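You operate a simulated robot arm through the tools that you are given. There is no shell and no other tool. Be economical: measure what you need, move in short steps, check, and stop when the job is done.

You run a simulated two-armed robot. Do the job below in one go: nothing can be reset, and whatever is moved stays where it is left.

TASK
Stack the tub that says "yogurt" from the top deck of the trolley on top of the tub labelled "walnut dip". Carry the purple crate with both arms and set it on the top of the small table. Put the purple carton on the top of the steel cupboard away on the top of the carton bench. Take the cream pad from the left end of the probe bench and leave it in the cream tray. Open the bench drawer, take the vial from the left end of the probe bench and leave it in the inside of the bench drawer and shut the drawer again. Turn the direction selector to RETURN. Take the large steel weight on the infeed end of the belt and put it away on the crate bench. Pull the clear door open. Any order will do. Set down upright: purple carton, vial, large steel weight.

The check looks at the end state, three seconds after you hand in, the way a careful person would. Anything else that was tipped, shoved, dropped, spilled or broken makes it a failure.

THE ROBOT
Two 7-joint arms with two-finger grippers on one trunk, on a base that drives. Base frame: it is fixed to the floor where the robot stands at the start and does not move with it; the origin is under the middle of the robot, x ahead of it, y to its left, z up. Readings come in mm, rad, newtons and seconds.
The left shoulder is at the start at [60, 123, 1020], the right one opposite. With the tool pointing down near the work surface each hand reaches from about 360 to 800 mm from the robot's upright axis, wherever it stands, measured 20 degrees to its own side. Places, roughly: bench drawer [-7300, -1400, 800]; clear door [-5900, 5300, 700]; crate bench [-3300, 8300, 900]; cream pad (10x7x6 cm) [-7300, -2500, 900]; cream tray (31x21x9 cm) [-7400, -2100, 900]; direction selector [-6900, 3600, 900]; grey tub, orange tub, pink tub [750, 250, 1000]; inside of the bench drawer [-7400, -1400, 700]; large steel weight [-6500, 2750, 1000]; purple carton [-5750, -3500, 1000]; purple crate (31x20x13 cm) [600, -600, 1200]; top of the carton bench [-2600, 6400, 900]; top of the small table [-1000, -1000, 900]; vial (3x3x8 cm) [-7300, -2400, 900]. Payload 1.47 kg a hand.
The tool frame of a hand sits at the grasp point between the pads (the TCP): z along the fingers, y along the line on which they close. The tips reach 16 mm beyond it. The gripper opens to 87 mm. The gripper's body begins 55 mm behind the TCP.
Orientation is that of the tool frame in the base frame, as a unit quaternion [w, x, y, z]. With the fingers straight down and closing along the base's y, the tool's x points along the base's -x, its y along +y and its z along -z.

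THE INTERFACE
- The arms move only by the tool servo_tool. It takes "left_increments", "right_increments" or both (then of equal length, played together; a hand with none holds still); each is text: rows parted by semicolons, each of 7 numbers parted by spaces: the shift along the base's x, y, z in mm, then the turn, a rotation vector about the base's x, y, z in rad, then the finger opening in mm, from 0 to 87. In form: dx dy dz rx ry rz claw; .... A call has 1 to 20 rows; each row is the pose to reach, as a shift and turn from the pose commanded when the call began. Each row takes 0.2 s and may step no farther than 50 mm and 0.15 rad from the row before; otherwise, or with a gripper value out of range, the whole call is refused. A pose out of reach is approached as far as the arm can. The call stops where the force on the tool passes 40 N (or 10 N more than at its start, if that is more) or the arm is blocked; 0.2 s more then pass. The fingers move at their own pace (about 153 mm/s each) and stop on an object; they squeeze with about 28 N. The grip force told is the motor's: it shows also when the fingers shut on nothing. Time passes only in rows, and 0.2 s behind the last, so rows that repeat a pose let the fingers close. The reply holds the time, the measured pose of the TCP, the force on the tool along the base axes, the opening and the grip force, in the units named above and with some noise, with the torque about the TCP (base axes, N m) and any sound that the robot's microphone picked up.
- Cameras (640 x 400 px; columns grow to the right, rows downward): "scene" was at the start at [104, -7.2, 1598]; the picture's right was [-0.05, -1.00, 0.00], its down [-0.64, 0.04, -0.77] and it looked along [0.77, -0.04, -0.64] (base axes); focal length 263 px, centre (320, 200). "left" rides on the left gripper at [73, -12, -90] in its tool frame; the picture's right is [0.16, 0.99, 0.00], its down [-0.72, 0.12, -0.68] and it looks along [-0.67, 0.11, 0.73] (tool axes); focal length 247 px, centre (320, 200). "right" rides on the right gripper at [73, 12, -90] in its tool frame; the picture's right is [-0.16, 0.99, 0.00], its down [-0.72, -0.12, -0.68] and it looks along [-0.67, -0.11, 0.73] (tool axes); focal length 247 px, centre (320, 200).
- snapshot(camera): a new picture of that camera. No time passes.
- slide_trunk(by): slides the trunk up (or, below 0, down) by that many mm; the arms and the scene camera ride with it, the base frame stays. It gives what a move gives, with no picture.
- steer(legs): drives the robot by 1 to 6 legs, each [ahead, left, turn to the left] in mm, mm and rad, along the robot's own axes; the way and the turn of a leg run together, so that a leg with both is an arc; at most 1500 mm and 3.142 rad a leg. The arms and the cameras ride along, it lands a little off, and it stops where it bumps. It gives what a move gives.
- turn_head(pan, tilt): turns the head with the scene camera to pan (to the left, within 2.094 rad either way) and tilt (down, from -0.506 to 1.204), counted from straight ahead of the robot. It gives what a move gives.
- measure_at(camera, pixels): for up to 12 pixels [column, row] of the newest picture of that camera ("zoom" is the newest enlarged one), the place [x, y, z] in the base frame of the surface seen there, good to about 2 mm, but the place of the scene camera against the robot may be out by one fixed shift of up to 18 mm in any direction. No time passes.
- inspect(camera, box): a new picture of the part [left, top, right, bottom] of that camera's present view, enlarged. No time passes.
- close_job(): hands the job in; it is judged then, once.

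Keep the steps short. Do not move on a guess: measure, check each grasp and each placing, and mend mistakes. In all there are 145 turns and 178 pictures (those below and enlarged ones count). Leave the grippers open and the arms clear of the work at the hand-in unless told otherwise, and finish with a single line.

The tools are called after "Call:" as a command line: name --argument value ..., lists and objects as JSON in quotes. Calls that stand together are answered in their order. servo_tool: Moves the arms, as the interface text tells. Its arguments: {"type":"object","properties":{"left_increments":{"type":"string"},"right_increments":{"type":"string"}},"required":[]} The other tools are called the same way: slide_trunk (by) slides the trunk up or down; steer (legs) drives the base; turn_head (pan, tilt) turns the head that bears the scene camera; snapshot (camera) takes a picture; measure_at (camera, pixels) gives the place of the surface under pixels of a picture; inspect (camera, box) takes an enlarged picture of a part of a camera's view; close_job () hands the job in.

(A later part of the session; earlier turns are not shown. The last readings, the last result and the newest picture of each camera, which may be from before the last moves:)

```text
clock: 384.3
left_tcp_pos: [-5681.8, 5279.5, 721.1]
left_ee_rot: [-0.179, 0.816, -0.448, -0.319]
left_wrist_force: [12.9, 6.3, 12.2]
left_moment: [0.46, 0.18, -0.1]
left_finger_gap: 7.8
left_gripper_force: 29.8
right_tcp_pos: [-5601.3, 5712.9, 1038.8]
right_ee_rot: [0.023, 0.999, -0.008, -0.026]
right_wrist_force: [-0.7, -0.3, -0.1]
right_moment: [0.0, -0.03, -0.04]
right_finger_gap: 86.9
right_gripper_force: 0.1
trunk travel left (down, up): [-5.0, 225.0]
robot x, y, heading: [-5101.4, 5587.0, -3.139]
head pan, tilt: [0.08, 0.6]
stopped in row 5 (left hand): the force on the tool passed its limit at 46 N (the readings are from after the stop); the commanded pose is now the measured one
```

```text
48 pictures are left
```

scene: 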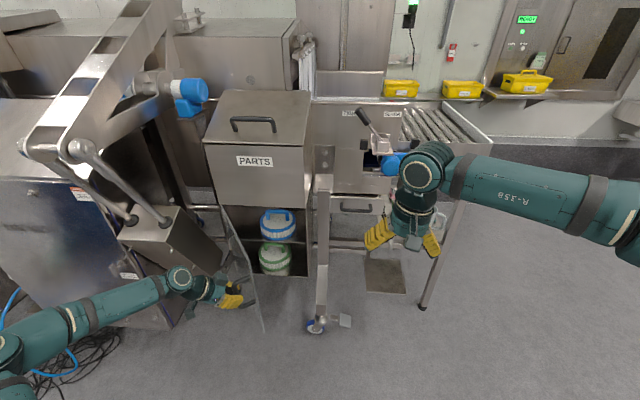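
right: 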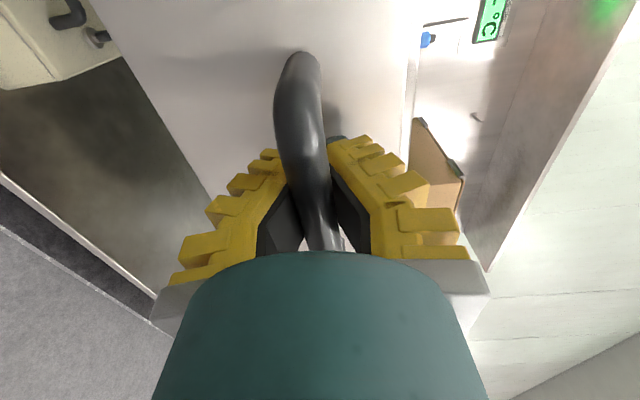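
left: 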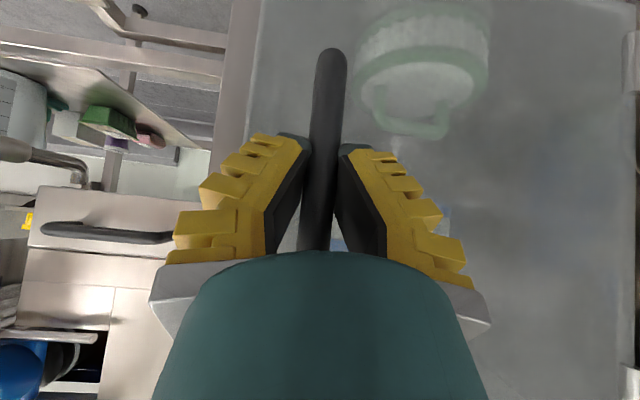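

Open about 56°. Continuing a bit further on the measured arc.

Call:
servo_tool --left_increments "4 -11 0 0 0 -0.05 0; 8 -23 0 0 0 -0.1 0; 11.5 -35 0 0 0 -0.15 0; 14 -48 0 0 0 -0.2 0; 16 -60 0 0 0 -0.25 0; 17.2 -73 0 0 0 -0.3 0; 18 -89 0 0 0 -0.35 0; 18 -89 0 0 0 -0.35 0"

```text
clock: 385.4
left_tcp_pos: [-5664.7, 5223.2, 720.0]
left_ee_rot: [-0.215, 0.762, -0.534, -0.295]
left_wrist_force: [14.3, 2.6, 13.0]
left_moment: [0.34, -0.04, -0.1]
left_finger_gap: 9.2
left_gripper_force: 30.5
right_tcp_pos: [-5601.1, 5712.4, 1039.9]
right_ee_rot: [0.023, 0.999, -0.007, -0.025]
right_wrist_force: [-1.0, 0.0, 0.2]
right_moment: [0.01, -0.01, 0.01]
right_finger_gap: 86.9
right_gripper_force: 0.0
trunk travel left (down, up): [-5.0, 225.0]
robot x, y, heading: [-5103.5, 5586.5, -3.137]
head pan, tilt: [0.08, 0.6]
stopped in row 5 (left hand): the force on the tool passed its limit at 43 N (the readings are from after the stop); the commanded pose is now the measured one
```

Now ~69°. One more increment, then release.

Call:
servo_tool --left_increments "5 -12 0 0 0 -0.04 0; 9 -25 0 0 0 -0.08 0; 10 -38 0 0 0 -0.12 0; 10 -51 0 0 0 -0.16 0"

Call:
snapshot --camera "left"

```text
clock: 386.4
left_tcp_pos: [-5658.5, 5174.1, 719.4]
left_ee_rot: [-0.234, 0.718, -0.594, -0.279]
left_wrist_force: [-20.2, -0.6, 19.7]
left_moment: [-0.14, 0.02, 0.06]
left_finger_gap: 9.0
left_gripper_force: 30.5
right_tcp_pos: [-5603.1, 5712.7, 1037.4]
right_ee_rot: [0.022, 0.999, -0.009, -0.024]
right_wrist_force: [-0.2, -0.4, -0.2]
right_moment: [-0.04, -0.05, -0.03]
right_finger_gap: 87.1
right_gripper_force: 0.0
trunk travel left (down, up): [-5.0, 225.0]
robot x, y, heading: [-5100.4, 5587.4, -3.145]
head pan, tilt: [0.08, 0.6]
```

```text
47 pictures are left
```

left: 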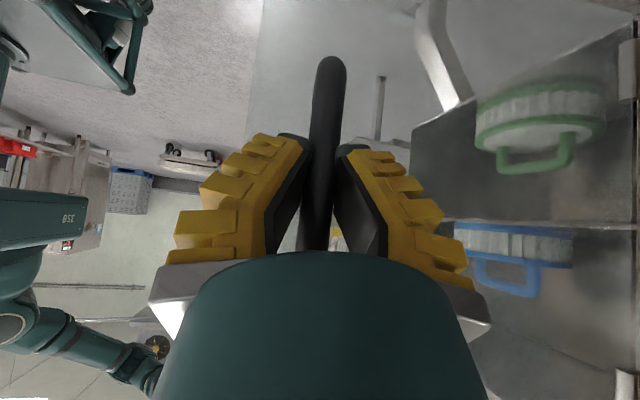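

The door is ~80° open. Releasing, withdrawing, and unwinding the hand.

Call:
servo_tool --left_increments "0 0 0 0 0 0 30; 0 0 0 0 0 0 60; 0 0 0 0 0 0 60; 5 -25 8 0 0 0 60; 10 -55 16 0 0 0 60; 40 -70 40 0 0 0 60; 75 -75 65 0 0 0 60; 115 -70 90 0 0 0 60"

Call:
servo_tool --left_increments "10 5 20 0 0 0.13 60; 20 15 40 0 0 0.26 60; 30 30 60 0 0 0.39 60; 35 50 80 0 0 0.52 60; 40 75 100 0 0 0.65 60; 40 105 110 0 0 0.78 60; 30 140 110 0 0 0.91 60; 20 175 110 0 0 1.04 60; 10 210 110 0 0 1.17 60; 0 245 110 0 0 1.30 60; 0 280 110 0 0 1.36 60; 0 310 110 0 0 1.36 60"

Call:
snapshot --camera "scene"

```text
clock: 388.2
left_tcp_pos: [-5540.3, 5102.6, 808.6]
left_ee_rot: [-0.237, 0.717, -0.594, -0.277]
left_wrist_force: [0.3, 0.7, -0.3]
left_moment: [-0.06, 0.03, 0.02]
left_finger_gap: 64.7
left_gripper_force: 3.7
right_tcp_pos: [-5601.4, 5712.2, 1038.8]
right_ee_rot: [0.022, 0.999, -0.009, -0.025]
right_wrist_force: [0.3, -0.1, 0.8]
right_moment: [-0.02, 0.02, 0.01]
right_finger_gap: 87.0
right_gripper_force: 0.1
trunk travel left (down, up): [-5.0, 225.0]
robot x, y, heading: [-5101.6, 5586.4, -3.141]
head pan, tilt: [0.08, 0.6]
```

```text
clock: 391.0
left_tcp_pos: [-5421.1, 5200.5, 768.8]
left_ee_rot: [0.026, 0.924, 0.344, -0.167]
left_wrist_force: [0.6, -0.3, 0.1]
left_moment: [0.01, -0.03, 0.01]
left_finger_gap: 64.5
left_gripper_force: 3.5
left hand out of reach, approached as far as the arm can: row 9, 10, 11, 12
right_tcp_pos: [-5602.2, 5712.5, 1038.7]
right_ee_rot: [0.021, 0.999, -0.01, -0.025]
right_wrist_force: [0.8, 0.8, -0.3]
right_moment: [0.05, 0.0, 0.0]
right_finger_gap: 86.8
right_gripper_force: 0.0
trunk travel left (down, up): [-5.0, 225.0]
robot x, y, heading: [-5100.2, 5588.1, -3.135]
head pan, tilt: [0.08, 0.6]
stopped in row 12 (left hand): the arm was blocked; the commanded pose is now the measured one
```

```text
46 pictures are left
```

scene: 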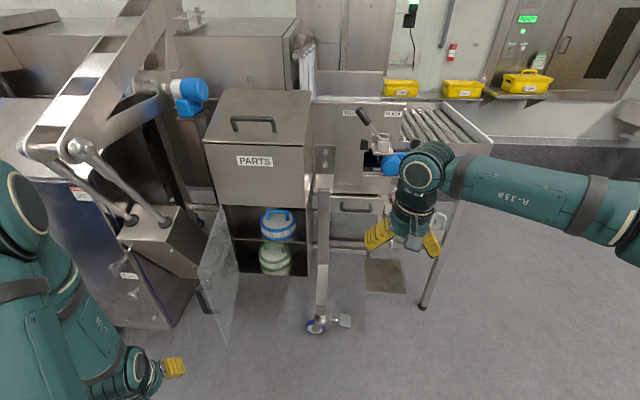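

The door stands open ~80°. The left arm folded too close to the body; I'll back off 450 mm, then move the hand forward/up while turning it to point straight down.

Call:
steer --legs '[[-450, 0, 0]]'

Call:
servo_tool --left_increments "-30 0 15 0 0 0 60; -65 0 30 0.005 -0.04 -0.08 60; -100 0 50 0.012 -0.08 -0.17 60; -135 5 75 0.02 -0.13 -0.26 60; -165 10 100 0.027 -0.17 -0.35 60; -195 15 125 0.034 -0.22 -0.45 60; -220 20 150 0.04 -0.26 -0.54 60; -240 25 170 0.047 -0.3 -0.63 60; -250 25 180 0.053 -0.342 -0.706 87; -250 25 180 0.053 -0.342 -0.706 87"

Call:
slide_trunk --by 170

Call:
snapshot --camera "scene"

```text
clock: 393.7
left_tcp_pos: [-4971.3, 5199.4, 770.4]
left_ee_rot: [0.027, 0.924, 0.344, -0.167]
left_wrist_force: [0.2, 0.2, -0.3]
left_moment: [-0.01, 0.02, 0.03]
left_finger_gap: 64.7
left_gripper_force: 3.3
right_tcp_pos: [-5153.2, 5712.4, 1038.3]
right_ee_rot: [0.021, 0.999, -0.009, -0.026]
right_wrist_force: [0.2, 0.1, -0.1]
right_moment: [-0.02, 0.02, 0.03]
right_finger_gap: 86.9
right_gripper_force: 0.1
trunk travel left (down, up): [-5.0, 225.0]
robot x, y, heading: [-4656.1, 5588.5, -3.144]
head pan, tilt: [0.08, 0.6]
```

```text
clock: 395.9
left_tcp_pos: [-5222.0, 5226.2, 950.9]
left_ee_rot: [0.001, 1.0, -0.001, 0.0]
left_wrist_force: [0.6, 0.3, 0.2]
left_moment: [-0.03, 0.02, 0.01]
left_finger_gap: 87.0
left_gripper_force: 0.0
right_tcp_pos: [-5154.5, 5712.1, 1038.7]
right_ee_rot: [0.022, 0.999, -0.008, -0.024]
right_wrist_force: [0.1, 0.0, -0.9]
right_moment: [-0.02, -0.02, 0.01]
right_finger_gap: 87.0
right_gripper_force: 0.0
trunk travel left (down, up): [-5.0, 225.0]
robot x, y, heading: [-4653.6, 5586.9, -3.142]
head pan, tilt: [0.08, 0.6]
```

```text
clock: 397.8
left_tcp_pos: [-5222.6, 5226.1, 1119.7]
left_ee_rot: [0.001, 1.0, 0.001, -0.001]
left_wrist_force: [-0.3, -1.0, 0.0]
left_moment: [0.01, 0.01, 0.0]
left_finger_gap: 87.0
left_gripper_force: 0.2
right_tcp_pos: [-5155.4, 5712.3, 1209.2]
right_ee_rot: [0.022, 0.999, -0.009, -0.025]
right_wrist_force: [0.5, -0.4, -0.5]
right_moment: [0.02, 0.03, -0.01]
right_finger_gap: 86.8
right_gripper_force: 0.0
trunk travel left (down, up): [-175.0, 55.0]
robot x, y, heading: [-4653.3, 5587.8, -3.14]
head pan, tilt: [0.08, 0.6]
```

```text
45 pictures are left
```

scene: 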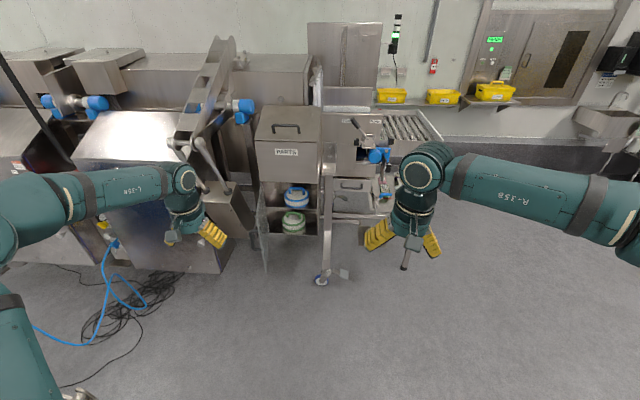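

Next the selector and weight at the machine's infeed. I'll back out to x≈-3700, go south to y≈500, then west.

Call:
steer --legs '[[-1050, 0, 0], [0, 1500, 0], [0, 1500, 0], [0, 1500, 0], [0, 560, 0], [1500, 0, 0]]'

Call:
steer --legs '[[1300, 0, 0], [0, 0, -1.57]]'

Call:
turn_head --pan 0 --tilt 0.35

Call:
snapshot --camera "scene"

```text
clock: 454.0
left_tcp_pos: [-5636.4, 156.2, 1119.4]
left_ee_rot: [0.001, 1.0, 0.002, 0.0]
left_wrist_force: [-0.5, 0.3, -0.4]
left_moment: [-0.04, -0.03, -0.02]
left_finger_gap: 87.1
left_gripper_force: 0.0
right_tcp_pos: [-5569.3, 645.3, 1208.0]
right_ee_rot: [0.023, 0.999, -0.007, -0.025]
right_wrist_force: [-0.9, -0.6, 0.6]
right_moment: [-0.01, 0.01, 0.01]
right_finger_gap: 86.8
right_gripper_force: 0.0
trunk travel left (down, up): [-175.0, 55.0]
robot x, y, heading: [-5066.3, 520.8, -3.139]
head pan, tilt: [0.08, 0.6]
```

```text
clock: 464.4
left_tcp_pos: [-6754.0, 1078.3, 1119.4]
left_ee_rot: [0.0, 0.715, -0.699, -0.001]
left_wrist_force: [0.8, 0.6, 0.3]
left_moment: [0.01, -0.01, 0.01]
left_finger_gap: 87.1
left_gripper_force: 0.1
right_tcp_pos: [-6264.7, 1020.9, 1208.5]
right_ee_rot: [-0.001, 0.708, -0.705, -0.033]
right_wrist_force: [0.1, -0.1, 0.1]
right_moment: [-0.01, 0.04, 0.04]
right_finger_gap: 86.8
right_gripper_force: 0.1
trunk travel left (down, up): [-175.0, 55.0]
robot x, y, heading: [-6382.6, 519.2, 1.593]
head pan, tilt: [0.08, 0.6]
```

```text
clock: 465.1
left_tcp_pos: [-6754.4, 1077.4, 1120.2]
left_ee_rot: [0.002, 0.715, -0.699, -0.001]
left_wrist_force: [0.3, 0.1, 0.4]
left_moment: [-0.04, 0.0, 0.01]
left_finger_gap: 86.8
left_gripper_force: 0.0
right_tcp_pos: [-6265.1, 1020.3, 1208.1]
right_ee_rot: [-0.001, 0.709, -0.705, -0.033]
right_wrist_force: [0.7, 0.2, -0.5]
right_moment: [-0.01, -0.01, 0.03]
right_finger_gap: 87.1
right_gripper_force: 0.0
trunk travel left (down, up): [-175.0, 55.0]
robot x, y, heading: [-6380.9, 518.8, 1.592]
head pan, tilt: [0.0, 0.351]
```

```text
44 pictures are left
```

scene: 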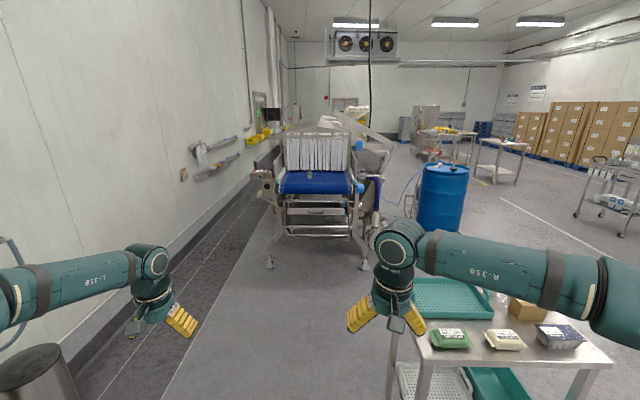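

The belt infeed is straight ahead with a small weight near (310,177). Enlarging.

Call:
inspect --camera "scene" --box '[230, 120, 400, 280]'

Call:
measure_at --camera "scene" --pixels '[[310, 176], [285, 190], [345, 190], [262, 180], [270, 180], [255, 190], [318, 186], [272, 262], [245, 160]]'

```text
2.50 times, centred on (315, 200) of scene
```

zoom: 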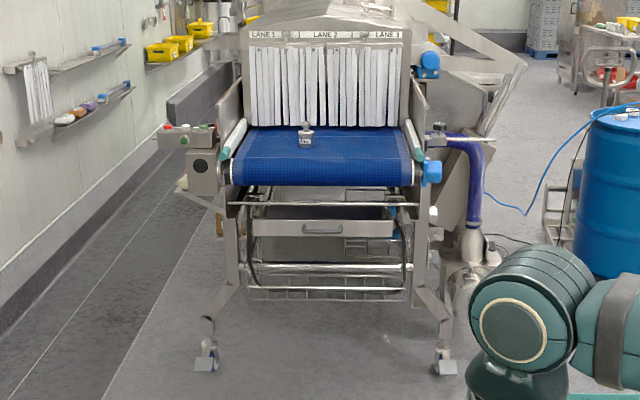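

```text
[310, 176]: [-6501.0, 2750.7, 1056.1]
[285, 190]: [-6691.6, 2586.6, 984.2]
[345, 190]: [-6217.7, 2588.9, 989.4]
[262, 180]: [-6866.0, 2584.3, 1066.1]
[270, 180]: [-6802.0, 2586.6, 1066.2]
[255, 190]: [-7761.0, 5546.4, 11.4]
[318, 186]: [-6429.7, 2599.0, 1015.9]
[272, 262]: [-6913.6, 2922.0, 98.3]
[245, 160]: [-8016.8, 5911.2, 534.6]
```

The weight stands at (-6501,2751) on the belt. The selector should be on the machine's west side. I'll go into the west aisle (x≈-7380), up to y≈2300, and look right.

Call:
steer --legs '[[0, 1000, -0.02], [1500, 0, 0], [300, 0, 0]]'

Call:
turn_head --pan -0.35 --tilt 0.5

Call:
snapshot --camera "scene"

```text
clock: 472.7
left_tcp_pos: [-7635.5, 1071.9, 1119.6]
left_ee_rot: [0.0, -0.707, 0.707, 0.001]
left_wrist_force: [-0.7, -0.1, 0.5]
left_moment: [0.02, 0.01, -0.01]
left_finger_gap: 86.9
left_gripper_force: 0.1
right_tcp_pos: [-7149.5, 1004.5, 1208.9]
right_ee_rot: [0.002, -0.701, 0.713, 0.033]
right_wrist_force: [0.6, 0.0, -0.1]
right_moment: [0.03, 0.01, 0.02]
right_finger_gap: 87.1
right_gripper_force: 0.0
trunk travel left (down, up): [-175.0, 55.0]
robot x, y, heading: [-7271.4, 504.7, 1.57]
head pan, tilt: [0.0, 0.351]
stopped in leg 1: the robot was blocked; the commanded pose is now the measured one
```

```text
clock: 473.5
left_tcp_pos: [-7636.1, 1073.0, 1118.7]
left_ee_rot: [-0.001, -0.707, 0.707, 0.001]
left_wrist_force: [0.5, -0.7, 0.0]
left_moment: [-0.02, 0.0, -0.01]
left_finger_gap: 86.9
left_gripper_force: 0.1
right_tcp_pos: [-7148.6, 1004.0, 1208.4]
right_ee_rot: [0.001, -0.701, 0.713, 0.033]
right_wrist_force: [-1.1, 0.1, -0.2]
right_moment: [-0.01, 0.0, -0.01]
right_finger_gap: 87.0
right_gripper_force: 0.0
trunk travel left (down, up): [-175.0, 55.0]
robot x, y, heading: [-7277.8, 505.2, 1.567]
head pan, tilt: [-0.351, 0.499]
```

```text
42 pictures are left
```

scene: 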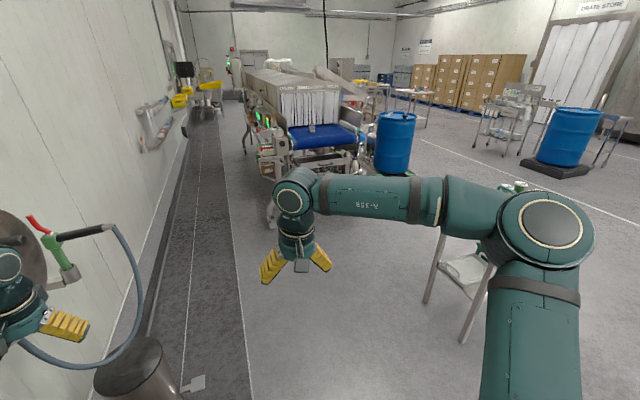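

The robot was blocked near the hose reel and bin on the left. I'll move 300 mm right, away from them, and pull the left hand inward.

Call:
steer --legs '[[0, -300, 0]]'

Call:
servo_tool --left_increments "40 0 5 0 0 0 87; 80 0 10 0 0 0 87; 120 0 15 0 0 0 87; 160 0 20 0 0 0 87; 200 0 20 0 0 0 87; 210 0 20 0 0 0 87"

Call:
turn_head --pan 0.9 --tilt 0.6

Call:
snapshot --camera "scene"

```text
clock: 476.7
left_tcp_pos: [-7335.9, 1072.4, 1119.4]
left_ee_rot: [0.001, 0.707, -0.707, 0.0]
left_wrist_force: [-0.4, 0.0, -0.4]
left_moment: [-0.01, 0.03, 0.01]
left_finger_gap: 86.8
left_gripper_force: 0.0
right_tcp_pos: [-6849.0, 1004.6, 1208.6]
right_ee_rot: [0.002, -0.7, 0.714, 0.033]
right_wrist_force: [0.5, 0.6, 0.0]
right_moment: [-0.02, 0.05, 0.0]
right_finger_gap: 86.9
right_gripper_force: 0.1
trunk travel left (down, up): [-175.0, 55.0]
robot x, y, heading: [-6971.8, 502.5, 1.57]
head pan, tilt: [-0.351, 0.499]
```

```text
clock: 478.1
left_tcp_pos: [-7125.6, 1074.0, 1140.0]
left_ee_rot: [-0.001, -0.707, 0.707, 0.001]
left_wrist_force: [0.5, -0.2, -0.1]
left_moment: [-0.01, 0.01, 0.0]
left_finger_gap: 87.3
left_gripper_force: 0.1
right_tcp_pos: [-6851.4, 1003.9, 1207.9]
right_ee_rot: [0.002, -0.7, 0.713, 0.033]
right_wrist_force: [-0.3, 0.4, 0.4]
right_moment: [0.01, 0.0, 0.01]
right_finger_gap: 86.9
right_gripper_force: 0.0
trunk travel left (down, up): [-175.0, 55.0]
robot x, y, heading: [-6973.9, 507.7, 1.574]
head pan, tilt: [-0.351, 0.499]
```

```text
clock: 479.5
left_tcp_pos: [-7126.7, 1072.2, 1139.8]
left_ee_rot: [-0.001, -0.707, 0.708, 0.001]
left_wrist_force: [0.1, 0.2, -0.6]
left_moment: [-0.02, -0.01, 0.0]
left_finger_gap: 86.9
left_gripper_force: 0.0
right_tcp_pos: [-6849.2, 1003.3, 1208.8]
right_ee_rot: [0.003, -0.7, 0.714, 0.033]
right_wrist_force: [-0.3, -0.3, -0.2]
right_moment: [-0.01, 0.03, -0.04]
right_finger_gap: 87.2
right_gripper_force: 0.1
trunk travel left (down, up): [-175.0, 55.0]
robot x, y, heading: [-6972.9, 505.5, 1.572]
head pan, tilt: [0.901, 0.6]
```

```text
41 pictures are left
```

scene: 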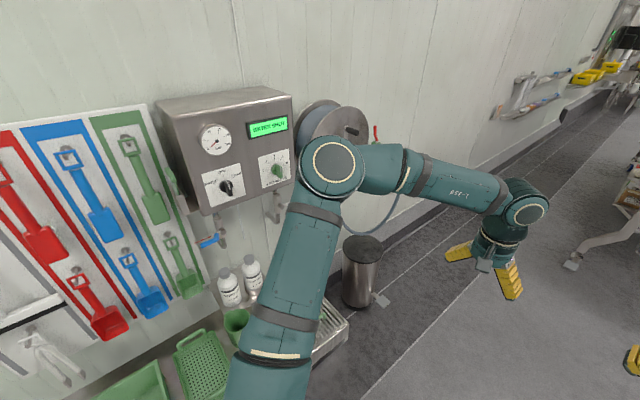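

Nothing appears disturbed. I'll drive to about (-7120,1900) and look at the machine's west side.

Call:
steer --legs '[[0, 150, 0], [1300, 0, 0]]'

Call:
turn_head --pan -0.15 --tilt 0.5

Call:
snapshot --camera "scene"

```text
clock: 487.7
left_tcp_pos: [-7262.6, 2385.1, 1139.9]
left_ee_rot: [-0.001, -0.703, 0.711, 0.0]
left_wrist_force: [0.3, -0.9, 1.0]
left_moment: [-0.01, -0.04, -0.01]
left_finger_gap: 87.1
left_gripper_force: 0.1
right_tcp_pos: [-6987.1, 2313.5, 1208.5]
right_ee_rot: [0.002, -0.696, 0.717, 0.032]
right_wrist_force: [-0.1, -0.5, 0.2]
right_moment: [-0.04, 0.01, -0.01]
right_finger_gap: 87.3
right_gripper_force: 0.0
trunk travel left (down, up): [-175.0, 55.0]
robot x, y, heading: [-7120.0, 1814.9, 1.559]
head pan, tilt: [0.901, 0.6]
```

```text
clock: 489.0
left_tcp_pos: [-7263.7, 2383.8, 1139.9]
left_ee_rot: [-0.001, -0.703, 0.711, 0.001]
left_wrist_force: [0.4, -0.6, 1.2]
left_moment: [0.03, -0.02, 0.02]
left_finger_gap: 87.2
left_gripper_force: 0.2
right_tcp_pos: [-6986.7, 2311.9, 1209.0]
right_ee_rot: [0.003, -0.696, 0.717, 0.033]
right_wrist_force: [0.4, -0.5, -0.1]
right_moment: [-0.02, 0.02, 0.01]
right_finger_gap: 86.9
right_gripper_force: 0.1
trunk travel left (down, up): [-175.0, 55.0]
robot x, y, heading: [-7118.3, 1813.0, 1.558]
head pan, tilt: [-0.15, 0.499]
```

```text
40 pictures are left
```

scene: 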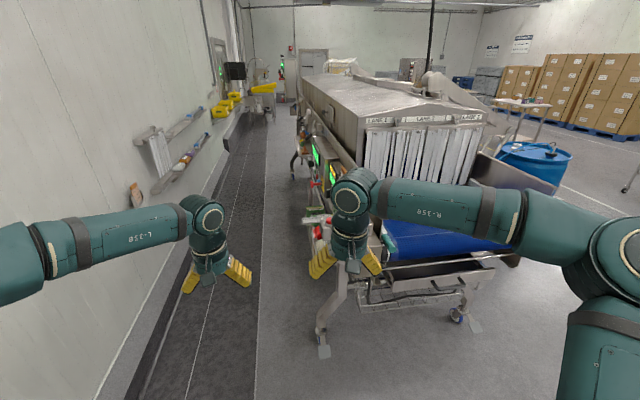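

Measuring the panel and the wall shelves.

Call:
inspect --camera "scene" --box '[270, 100, 350, 240]'

Call:
measure_at --camera "scene" --pixels '[[315, 155], [333, 175], [303, 140], [318, 240], [170, 150], [205, 140], [230, 105], [320, 215], [200, 165], [328, 350]]'

```text
2.86 times, centred on (310, 170) of scene
```

zoom: 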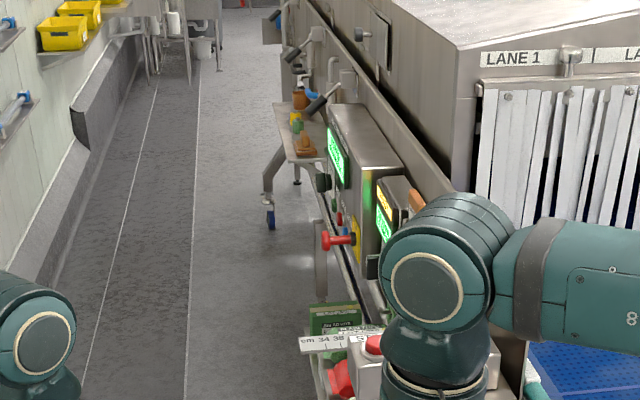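

```text
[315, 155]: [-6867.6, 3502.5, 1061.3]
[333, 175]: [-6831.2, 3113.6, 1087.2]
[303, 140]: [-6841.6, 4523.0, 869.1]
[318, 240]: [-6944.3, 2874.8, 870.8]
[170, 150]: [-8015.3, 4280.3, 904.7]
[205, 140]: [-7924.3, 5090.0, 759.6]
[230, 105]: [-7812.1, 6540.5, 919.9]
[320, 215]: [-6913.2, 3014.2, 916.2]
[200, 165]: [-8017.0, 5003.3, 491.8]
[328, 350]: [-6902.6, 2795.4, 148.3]
```

The control boxes are on the west side near (-6870,3500). I'll turn to face +x here in the open, pull the hands in, then slide along the aisle to y≈3550.

Call:
servo_tool --left_increments "0 -30 5 0 0 0 87; 0 -60 10 0 0 0 87; 0 -90 10 0 0 0 87; 0 -120 10 0 0 0 87" --right_increments "0 -25 0 0 0 0 87; 0 -50 0 0 0 0 87; 0 -75 0 0 0 0 87; 0 -90 0 0 0 0 87"

Call:
steer --legs '[[0, 0, -1.56], [-380, 0, 0], [0, 1500, 0], [0, 250, 0]]'

Call:
turn_head --pan 0 --tilt 0.75

Call:
snapshot --camera "scene"

```text
clock: 490.0
left_tcp_pos: [-7264.4, 2263.3, 1150.5]
left_ee_rot: [-0.001, -0.703, 0.711, 0.001]
left_wrist_force: [-0.6, -0.5, -1.9]
left_moment: [-0.03, 0.0, -0.02]
left_finger_gap: 86.8
left_gripper_force: 0.2
right_tcp_pos: [-6986.7, 2221.1, 1208.9]
right_ee_rot: [0.002, -0.697, 0.717, 0.033]
right_wrist_force: [0.1, -0.3, 0.1]
right_moment: [0.0, 0.0, -0.01]
right_finger_gap: 86.9
right_gripper_force: 0.1
trunk travel left (down, up): [-175.0, 55.0]
robot x, y, heading: [-7116.6, 1815.9, 1.56]
head pan, tilt: [-0.15, 0.499]
```

```text
clock: 495.9
left_tcp_pos: [-6998.7, 1969.7, 1149.6]
left_ee_rot: [0.0, 0.001, 1.0, 0.0]
left_wrist_force: [0.5, 1.2, 0.2]
left_moment: [-0.01, 0.02, 0.0]
left_finger_gap: 87.2
left_gripper_force: 0.1
right_tcp_pos: [-7038.0, 1691.7, 1208.1]
right_ee_rot: [0.025, 0.011, 0.999, 0.022]
right_wrist_force: [0.4, 0.5, 0.5]
right_moment: [-0.01, 0.01, 0.02]
right_finger_gap: 87.1
right_gripper_force: 0.1
trunk travel left (down, up): [-175.0, 55.0]
robot x, y, heading: [-7446.7, 1816.5, 0.004]
head pan, tilt: [-0.15, 0.499]
stopped in leg 2: the robot was blocked; the commanded pose is now the measured one
```

```text
clock: 496.7
left_tcp_pos: [-6999.1, 1967.2, 1150.6]
left_ee_rot: [0.0, 0.001, 1.0, 0.001]
left_wrist_force: [-0.3, 0.1, 0.4]
left_moment: [0.04, 0.0, -0.02]
left_finger_gap: 87.1
left_gripper_force: 0.0
right_tcp_pos: [-7038.2, 1690.2, 1209.5]
right_ee_rot: [0.026, 0.011, 0.999, 0.023]
right_wrist_force: [-0.3, -0.2, -0.2]
right_moment: [-0.01, -0.03, 0.0]
right_finger_gap: 87.0
right_gripper_force: 0.0
trunk travel left (down, up): [-175.0, 55.0]
robot x, y, heading: [-7450.1, 1816.3, -0.003]
head pan, tilt: [0.0, 0.75]
```

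```text
38 pictures are left
```

scene: 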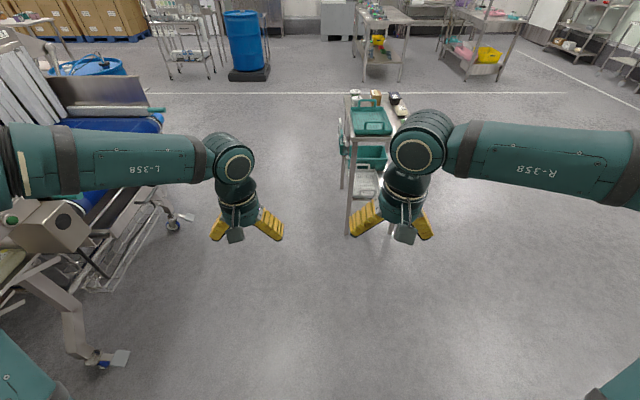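

Blocked at x≈-7447; possibly the bin behind-right. I'll look back there.

Call:
turn_head --pan -2.09 --tilt 1.0

Call:
snapshot --camera "scene"

```text
clock: 498.7
left_tcp_pos: [-6998.0, 1968.2, 1150.3]
left_ee_rot: [0.001, 0.001, 1.0, 0.001]
left_wrist_force: [0.1, -0.9, -0.1]
left_moment: [-0.01, 0.0, -0.01]
left_finger_gap: 87.0
left_gripper_force: 0.0
right_tcp_pos: [-7037.7, 1689.9, 1209.0]
right_ee_rot: [0.025, 0.01, 0.999, 0.021]
right_wrist_force: [0.6, -0.7, 0.2]
right_moment: [0.05, -0.01, 0.0]
right_finger_gap: 86.8
right_gripper_force: 0.0
trunk travel left (down, up): [-175.0, 55.0]
robot x, y, heading: [-7443.9, 1816.0, -0.001]
head pan, tilt: [-2.089, 1.0]
```

```text
37 pictures are left
```

scene: 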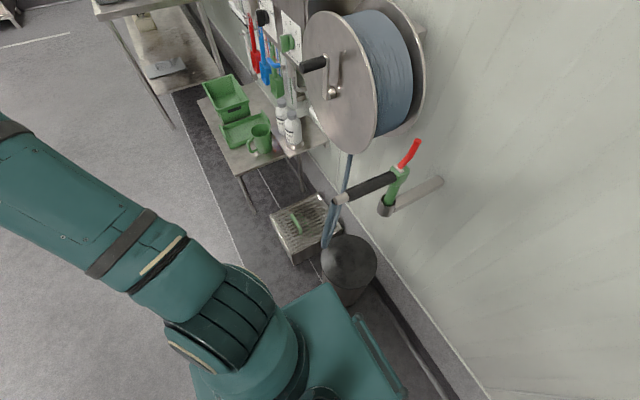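

The bin is upright next to the base corner. I'll measure base corners and kerb to learn the footprint.

Call:
measure_at --camera "scene" --pixels '[[328, 285], [345, 325], [395, 390], [350, 262], [375, 275], [400, 320], [450, 390], [320, 320]]'

```text
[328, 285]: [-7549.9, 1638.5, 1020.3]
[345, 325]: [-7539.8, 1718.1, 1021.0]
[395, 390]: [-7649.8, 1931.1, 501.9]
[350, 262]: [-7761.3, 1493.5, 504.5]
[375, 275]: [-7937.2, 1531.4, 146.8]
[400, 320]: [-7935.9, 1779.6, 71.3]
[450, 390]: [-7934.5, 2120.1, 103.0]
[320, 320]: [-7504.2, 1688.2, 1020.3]
```

Base half-size ≈300 mm; the bin just touched the rear-right corner and stands. I'll ease forward 40, strafe left clear of it, then back to x≈-7560 and on to y≈3550.

Call:
steer --legs '[[40, 0, 0], [0, 500, 0], [-150, 0, 0], [0, 1230, 0]]'

Call:
turn_head --pan 0 --tilt 0.7

Call:
snapshot --camera "scene"

```text
clock: 515.6
left_tcp_pos: [-7104.9, 3691.8, 1149.9]
left_ee_rot: [0.0, 0.001, 1.0, 0.001]
left_wrist_force: [-0.4, -0.1, 0.6]
left_moment: [0.02, -0.02, 0.01]
left_finger_gap: 86.9
left_gripper_force: 0.0
right_tcp_pos: [-7144.7, 3414.2, 1207.8]
right_ee_rot: [0.025, 0.009, 0.999, 0.022]
right_wrist_force: [-0.2, -0.1, -0.2]
right_moment: [0.0, -0.02, -0.01]
right_finger_gap: 87.1
right_gripper_force: 0.1
trunk travel left (down, up): [-175.0, 55.0]
robot x, y, heading: [-7556.7, 3540.6, 0.001]
head pan, tilt: [-2.089, 1.0]
```

```text
clock: 517.6
left_tcp_pos: [-7104.4, 3692.1, 1148.5]
left_ee_rot: [0.001, 0.001, 1.0, 0.001]
left_wrist_force: [0.1, -0.2, 0.3]
left_moment: [0.02, -0.01, 0.01]
left_finger_gap: 86.9
left_gripper_force: 0.2
right_tcp_pos: [-7145.5, 3414.7, 1207.9]
right_ee_rot: [0.025, 0.01, 0.999, 0.021]
right_wrist_force: [0.7, -0.7, -0.7]
right_moment: [-0.02, 0.03, -0.03]
right_finger_gap: 86.8
right_gripper_force: 0.2
trunk travel left (down, up): [-175.0, 55.0]
robot x, y, heading: [-7552.7, 3540.9, 0.0]
head pan, tilt: [0.0, 0.7]
```

```text
36 pictures are left
```

scene: 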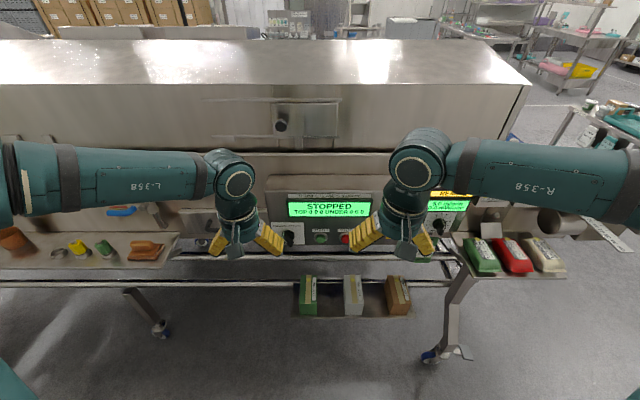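

The control panel reads "STOPPED". Enlarging it.

Call:
inspect --camera "scene" --box '[250, 170, 480, 270]'

Call:
measure_at --camera "scene" --pixels '[[290, 238], [318, 238], [345, 238], [330, 208], [438, 222], [445, 205], [320, 248], [270, 210]]'

```text
2.78 times, centred on (365, 220) of scene
```

zoom: 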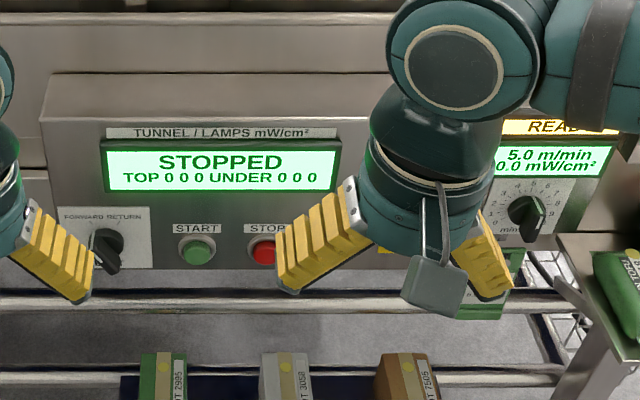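

```text
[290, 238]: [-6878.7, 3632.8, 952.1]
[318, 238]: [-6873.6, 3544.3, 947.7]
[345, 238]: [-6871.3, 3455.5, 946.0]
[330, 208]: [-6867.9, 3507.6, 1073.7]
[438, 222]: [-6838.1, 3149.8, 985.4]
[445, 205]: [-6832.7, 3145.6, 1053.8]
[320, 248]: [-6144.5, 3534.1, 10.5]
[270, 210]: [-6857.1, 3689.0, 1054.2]
```

The selector is the black knob at about (-6880,3633,945) with FORWARD left, RETURN right. I'll bring the left hand level (fingers forward) in front of it and view it through the hand camera.

Call:
servo_tool --left_increments "5 0 -10 0 -0.13 0 87; 10 0 -25 0 -0.26 0 87; 15 0 -40 0 -0.39 0 87; 25 -5 -60 0 -0.52 0 87; 35 -10 -80 0 -0.65 0 87; 45 -20 -100 0 -0.78 0 87; 55 -30 -120 0 -0.91 0 80; 65 -40 -140 0 -1.04 0 70; 75 -50 -160 0 -1.17 0 60; 85 -55 -180 0 -1.30 0 60; 95 -60 -195 0 -1.43 0 60; 105 -60 -205 0 -1.57 0 60; 105 -60 -205 0 -1.57 0 60"

Call:
snapshot --camera "left"

```text
clock: 520.4
left_tcp_pos: [-6999.2, 3630.4, 943.5]
left_ee_rot: [0.707, 0.0, 0.707, 0.0]
left_wrist_force: [0.6, -0.4, -0.5]
left_moment: [0.01, -0.01, 0.03]
left_finger_gap: 64.5
left_gripper_force: 3.3
right_tcp_pos: [-7146.0, 3414.5, 1208.7]
right_ee_rot: [0.024, 0.009, 0.999, 0.021]
right_wrist_force: [-0.3, 0.2, -0.2]
right_moment: [0.0, 0.01, -0.02]
right_finger_gap: 87.0
right_gripper_force: 0.1
trunk travel left (down, up): [-175.0, 55.0]
robot x, y, heading: [-7556.3, 3543.7, -0.001]
head pan, tilt: [0.0, 0.7]
```

```text
34 pictures are left
```

left: 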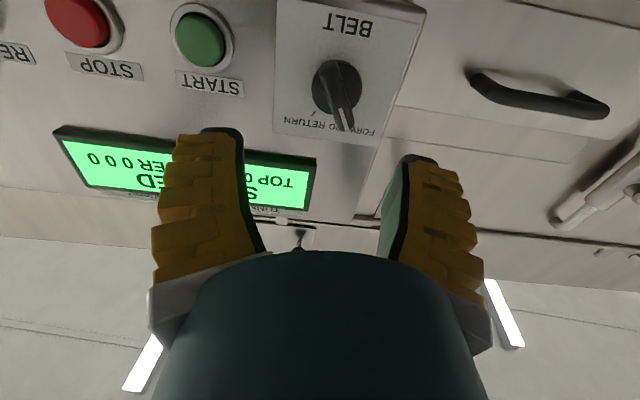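

Clear view (upside down). Enlarging the knob and measuring it.

Call:
inspect --camera "left" --box '[270, 20, 430, 150]'

Call:
measure_at --camera "left" --pixels '[[336, 85], [346, 125], [330, 75], [315, 90], [360, 90], [300, 100], [341, 105], [325, 65], [380, 60]]'

```text
3.08 times, centred on (350, 85) of left
```

zoom: 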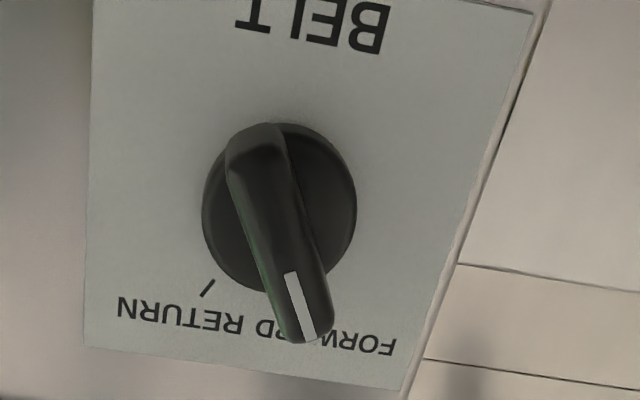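

```text
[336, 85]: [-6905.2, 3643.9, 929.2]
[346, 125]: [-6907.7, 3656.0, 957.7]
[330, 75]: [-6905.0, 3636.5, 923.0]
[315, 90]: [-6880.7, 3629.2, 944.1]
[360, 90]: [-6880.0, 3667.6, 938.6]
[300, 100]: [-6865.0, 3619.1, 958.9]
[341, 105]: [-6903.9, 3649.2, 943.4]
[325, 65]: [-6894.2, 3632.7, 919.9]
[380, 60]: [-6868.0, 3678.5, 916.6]
```

The knob's wing is centred at ≈(3646, 940), tilted ~29° toward FORWARD; front face x≈-6905. I'll roll the hand -0.51 rad to match, advance to x=-6900 and grip.

Call:
servo_tool --left_increments "5 4 -1 -0.13 0 0 50; 12 8 -2 -0.26 0 0 45; 20 12 -3 -0.39 0 0 45; 30 15.5 -3.5 -0.51 0 0 45; 55 15.5 -3.5 -0.51 0 0 45; 80 15.5 -3.5 -0.51 0 0 45; 99 15.5 -3.5 -0.51 0 0 45; 99 15.5 -3.5 -0.51 0 0 45"

Call:
snapshot --camera "left"

```text
clock: 522.2
left_tcp_pos: [-6901.2, 3646.6, 941.4]
left_ee_rot: [0.684, -0.179, 0.684, -0.178]
left_wrist_force: [-0.4, -0.3, -0.4]
left_moment: [0.03, -0.03, 0.01]
left_finger_gap: 50.4
left_gripper_force: 4.1
right_tcp_pos: [-7145.2, 3414.0, 1209.6]
right_ee_rot: [0.025, 0.011, 0.999, 0.022]
right_wrist_force: [-0.1, -0.4, 0.9]
right_moment: [0.0, -0.02, -0.05]
right_finger_gap: 87.0
right_gripper_force: 0.1
trunk travel left (down, up): [-175.0, 55.0]
robot x, y, heading: [-7553.7, 3543.1, -0.003]
head pan, tilt: [0.0, 0.7]
```

```text
32 pictures are left
```

left: 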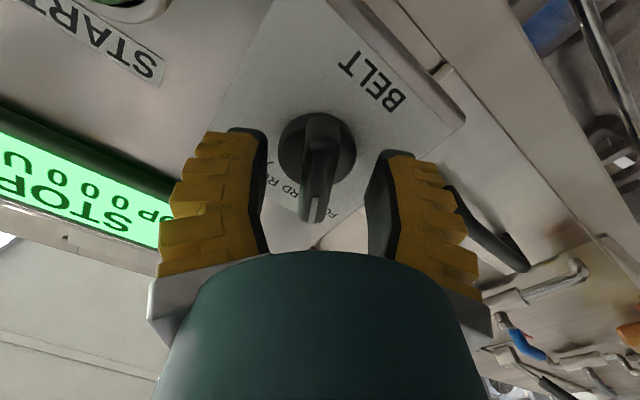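

Aligned. Closing on the wing and turning +1.15 rad about x (clockwise from the front).

Call:
servo_tool --left_increments "0 0 0 0 0 0 20; 0 0 0 0 0 0 0; 0 0 0 0 0 0 0; 0 0 0 0 0 0 0; 0 0 0 0.12 0 0 0; 0 0 0 0.24 0 0 0; 0 0 0 0.36 0 0 0; 0 0 0 0.48 0 0 0; 0 0 0 0.6 0 0 0; 0 0 0 0.72 0 0 0; 0 0 0 0.84 0 0 0; 0 0 0 0.96 0 0 0; 0 0 0 1.05 0 0 0; 0 0 0 1.15 0 0 0; 0 0 0 1.15 0 0 0"

Call:
snapshot --camera "left"

```text
clock: 525.4
left_tcp_pos: [-6900.8, 3644.6, 941.8]
left_ee_rot: [0.671, 0.223, 0.671, 0.223]
left_wrist_force: [-9.0, -16.0, -1.2]
left_moment: [-0.58, -0.02, -0.18]
left_finger_gap: 9.8
left_gripper_force: 30.1
right_tcp_pos: [-7145.6, 3413.3, 1208.5]
right_ee_rot: [0.023, 0.01, 0.999, 0.022]
right_wrist_force: [0.2, 0.3, 0.0]
right_moment: [0.03, 0.01, -0.02]
right_finger_gap: 87.0
right_gripper_force: 0.1
trunk travel left (down, up): [-175.0, 55.0]
robot x, y, heading: [-7552.5, 3537.3, -0.0]
head pan, tilt: [0.0, 0.7]
```

```text
31 pictures are left
```

left: 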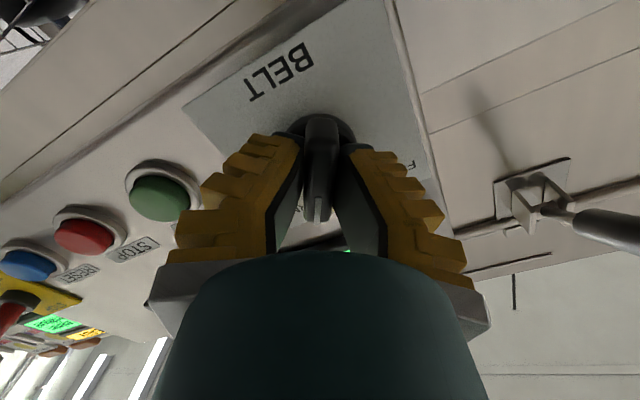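

Turned. Releasing, backing out 80 mm, rolling level and checking the pointer.

Call:
servo_tool --left_increments "0 0 0 0 0 0 30; 0 0 0 0 0 0 55; 0 0 0 0 0 0 55; -40 0 0 0 0 0 55; -80 0 0 -0.1 0 0 60; -100 -10 0 -0.22 0 0 60; -100 -10 0 -0.34 0 0 60; -100 -10 0 -0.46 0 0 60; -100 -10 0 -0.58 0 0 60; -100 -10 0 -0.64 0 0 60"

Call:
inspect --camera "left" --box '[270, 20, 430, 150]'

```text
clock: 527.6
left_tcp_pos: [-7001.5, 3637.6, 941.2]
left_ee_rot: [0.707, -0.001, 0.707, 0.0]
left_wrist_force: [-0.4, -0.3, 0.0]
left_moment: [0.01, -0.01, 0.02]
left_finger_gap: 64.6
left_gripper_force: 3.1
right_tcp_pos: [-7145.2, 3414.8, 1208.5]
right_ee_rot: [0.025, 0.009, 0.999, 0.021]
right_wrist_force: [-0.6, -0.5, -0.1]
right_moment: [0.0, 0.03, 0.02]
right_finger_gap: 87.1
right_gripper_force: 0.2
trunk travel left (down, up): [-175.0, 55.0]
robot x, y, heading: [-7553.4, 3544.0, -0.004]
head pan, tilt: [0.0, 0.7]
```

```text
3.08 times, centred on (350, 85) of left
```

zoom: 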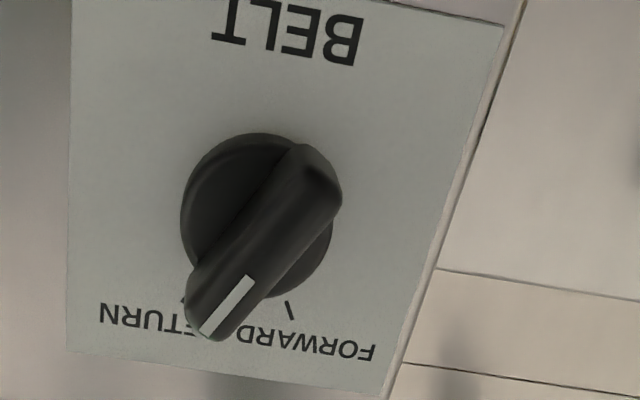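

The pointer now covers the RETURN mark. I'll fold the left hand back to pointing down, then leave the aisle (stopping at y≈2100 to avoid the bin), move to x≈-6620 and face +y.

Call:
servo_tool --left_increments "-5 0 15 0 0.13 0 60; -10 5 30 0 0.26 0 60; -20 10 45 0 0.39 0 70; -30 15 65 0 0.52 0 80; -40 20 85 0 0.65 0 87; -50 25 105 0 0.78 0 87; -60 30 125 0 0.91 0 87; -70 35 145 0 1.04 0 87; -80 40 165 0 1.17 0 87; -90 45 185 0 1.30 0 87; -100 50 200 0 1.43 0 87; -103 50 208 0 1.57 0 87"

Call:
steer --legs '[[0, -1430, 0], [500, 0, 0], [0, -250, 0], [430, 0, 0], [0, 0, 1.57]]'

Call:
turn_head --pan 0 --tilt 0.55

Call:
snapshot --camera "scene"

```text
clock: 530.2
left_tcp_pos: [-7104.5, 3687.8, 1149.7]
left_ee_rot: [-0.001, 0.001, 1.0, 0.001]
left_wrist_force: [0.5, 0.0, -0.2]
left_moment: [-0.02, 0.02, 0.02]
left_finger_gap: 87.0
left_gripper_force: 0.0
left hand out of reach, approached as far as the arm can: row 8
right_tcp_pos: [-7144.4, 3414.2, 1207.5]
right_ee_rot: [0.023, 0.01, 0.999, 0.022]
right_wrist_force: [-0.3, -0.2, 0.6]
right_moment: [-0.02, 0.02, -0.02]
right_finger_gap: 87.0
right_gripper_force: 0.0
trunk travel left (down, up): [-175.0, 55.0]
robot x, y, heading: [-7554.8, 3539.7, -0.002]
head pan, tilt: [0.0, 0.7]
```

```text
clock: 553.9
left_tcp_pos: [-6754.7, 2317.9, 1149.6]
left_ee_rot: [-0.001, -0.703, 0.711, 0.0]
left_wrist_force: [-0.2, 0.0, -0.3]
left_moment: [0.03, -0.01, 0.01]
left_finger_gap: 86.9
left_gripper_force: 0.0
right_tcp_pos: [-6481.7, 2276.0, 1208.8]
right_ee_rot: [0.002, -0.697, 0.717, 0.033]
right_wrist_force: [0.2, 0.2, 0.1]
right_moment: [0.02, -0.02, 0.0]
right_finger_gap: 86.9
right_gripper_force: 0.1
trunk travel left (down, up): [-175.0, 55.0]
robot x, y, heading: [-6613.8, 1866.6, 1.564]
head pan, tilt: [0.0, 0.7]
```

```text
clock: 554.6
left_tcp_pos: [-6754.3, 2319.6, 1148.9]
left_ee_rot: [0.0, -0.703, 0.711, 0.001]
left_wrist_force: [0.3, 0.4, 0.2]
left_moment: [-0.02, 0.02, 0.03]
left_finger_gap: 87.2
left_gripper_force: 0.0
right_tcp_pos: [-6483.2, 2276.0, 1207.6]
right_ee_rot: [0.002, -0.697, 0.717, 0.032]
right_wrist_force: [-0.8, -1.0, -0.7]
right_moment: [0.01, 0.02, 0.01]
right_finger_gap: 87.1
right_gripper_force: 0.0
trunk travel left (down, up): [-175.0, 55.0]
robot x, y, heading: [-6612.0, 1865.3, 1.563]
head pan, tilt: [0.0, 0.55]
```

```text
29 pictures are left
```

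scene: 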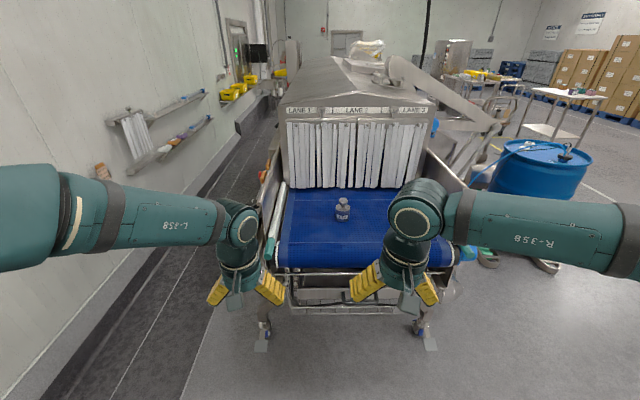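

Call:
inspect --camera "scene" --box '[310, 180, 380, 240]'

Call:
measure_at --camera "scene" --pixels '[[343, 202], [343, 208], [343, 216], [335, 214], [350, 214], [343, 230], [343, 185], [290, 115]]'

```text
6.67 times, centred on (345, 210) of scene
```

zoom: 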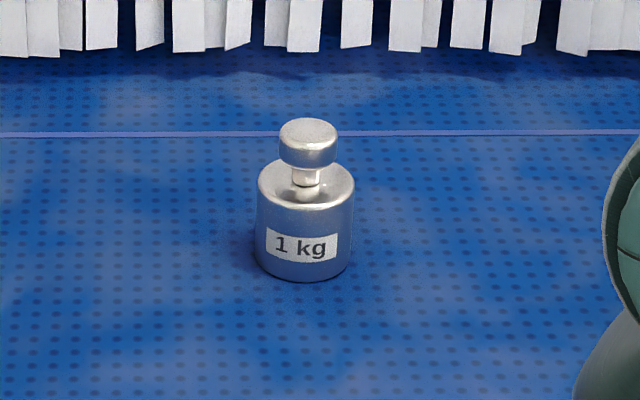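

```text
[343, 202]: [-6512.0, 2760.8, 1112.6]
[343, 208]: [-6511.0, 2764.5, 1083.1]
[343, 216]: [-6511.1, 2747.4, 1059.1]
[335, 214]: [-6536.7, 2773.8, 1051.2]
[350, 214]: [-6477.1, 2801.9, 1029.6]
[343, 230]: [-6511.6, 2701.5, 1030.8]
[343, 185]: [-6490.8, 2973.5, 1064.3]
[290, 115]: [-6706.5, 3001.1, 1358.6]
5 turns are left
```

Few turns remain, so I'll bundle. The 1 kg weight's body is ~54 mm wide at about (-6515,2777). I'll drive 315 mm ahead, put the right hand above it, and take hand-camera measurements across it.

Call:
steer --legs '[[315, 0, 0]]'

Call:
servo_tool --right_increments "-8 40 0 0 0 0 87; -16 80 -5 0 0 0 87; -24 120 -10 0 0 0 87; -32 155 -15 0 0 0 87; -34 183 -18 0 0 0 87; -34 183 -18 0 0 0 87"

Call:
snapshot --camera "right"

Call:
measure_at --camera "right" --pixels '[[280, 85], [295, 85], [305, 85], [320, 85], [335, 85], [345, 85], [360, 85], [320, 105], [320, 95], [320, 75], [320, 60], [320, 45]]'

Call:
inspect --camera "right" --box '[240, 20, 400, 140]'

```text
clock: 556.5
left_tcp_pos: [-6751.7, 2596.1, 1148.9]
left_ee_rot: [-0.008, -0.705, 0.709, -0.005]
left_wrist_force: [0.7, -0.2, -0.2]
left_moment: [0.0, 0.01, 0.0]
left_finger_gap: 87.0
left_gripper_force: 0.1
right_tcp_pos: [-6479.4, 2560.5, 1208.6]
right_ee_rot: [0.002, -0.696, 0.717, 0.033]
right_wrist_force: [0.1, 0.3, 0.6]
right_moment: [0.03, 0.01, 0.02]
right_finger_gap: 87.1
right_gripper_force: 0.0
trunk travel left (down, up): [-175.0, 55.0]
robot x, y, heading: [-6609.8, 2150.1, 1.568]
head pan, tilt: [0.0, 0.55]
stopped in leg 1: the force on the tool passed its limit at 86 N (the readings are from after the stop); the commanded pose is now the measured one
```

```text
clock: 557.9
left_tcp_pos: [-6752.0, 2596.6, 1149.5]
left_ee_rot: [-0.008, -0.705, 0.709, -0.005]
left_wrist_force: [-0.7, -0.7, 0.0]
left_moment: [0.03, 0.01, -0.01]
left_finger_gap: 87.2
left_gripper_force: 0.1
right_tcp_pos: [-6513.4, 2743.3, 1191.2]
right_ee_rot: [0.002, -0.697, 0.717, 0.034]
right_wrist_force: [-0.1, -0.7, -0.6]
right_moment: [0.02, -0.01, 0.04]
right_finger_gap: 87.2
right_gripper_force: 0.1
trunk travel left (down, up): [-175.0, 55.0]
robot x, y, heading: [-6607.9, 2151.8, 1.559]
head pan, tilt: [0.0, 0.55]
```

```text
27 pictures are left
```

right: 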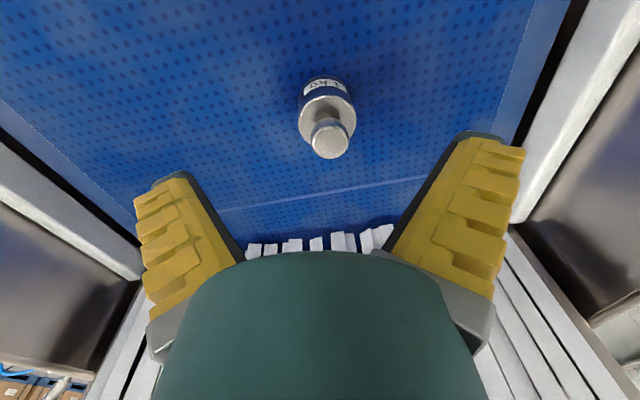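

```text
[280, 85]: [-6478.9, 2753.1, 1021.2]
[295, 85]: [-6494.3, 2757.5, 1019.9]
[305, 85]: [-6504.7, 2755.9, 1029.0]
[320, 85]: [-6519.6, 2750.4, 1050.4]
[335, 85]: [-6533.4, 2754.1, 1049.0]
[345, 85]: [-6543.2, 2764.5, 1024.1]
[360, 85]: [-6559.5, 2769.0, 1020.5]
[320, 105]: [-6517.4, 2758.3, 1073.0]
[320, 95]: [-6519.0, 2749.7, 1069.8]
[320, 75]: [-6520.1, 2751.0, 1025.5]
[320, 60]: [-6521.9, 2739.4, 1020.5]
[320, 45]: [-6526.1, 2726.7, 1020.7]
```

```text
3.33 times, centred on (320, 80) of right
4 turns are left
```

zoom: 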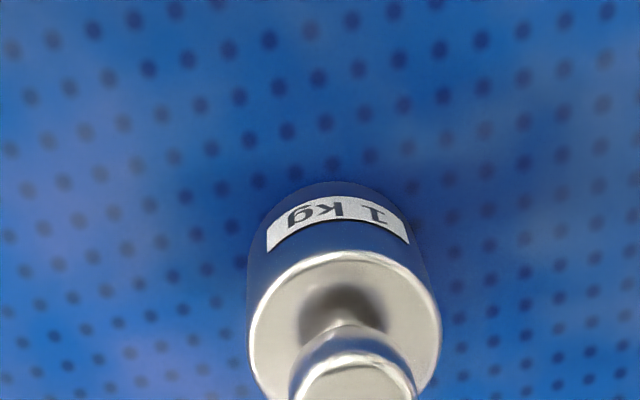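

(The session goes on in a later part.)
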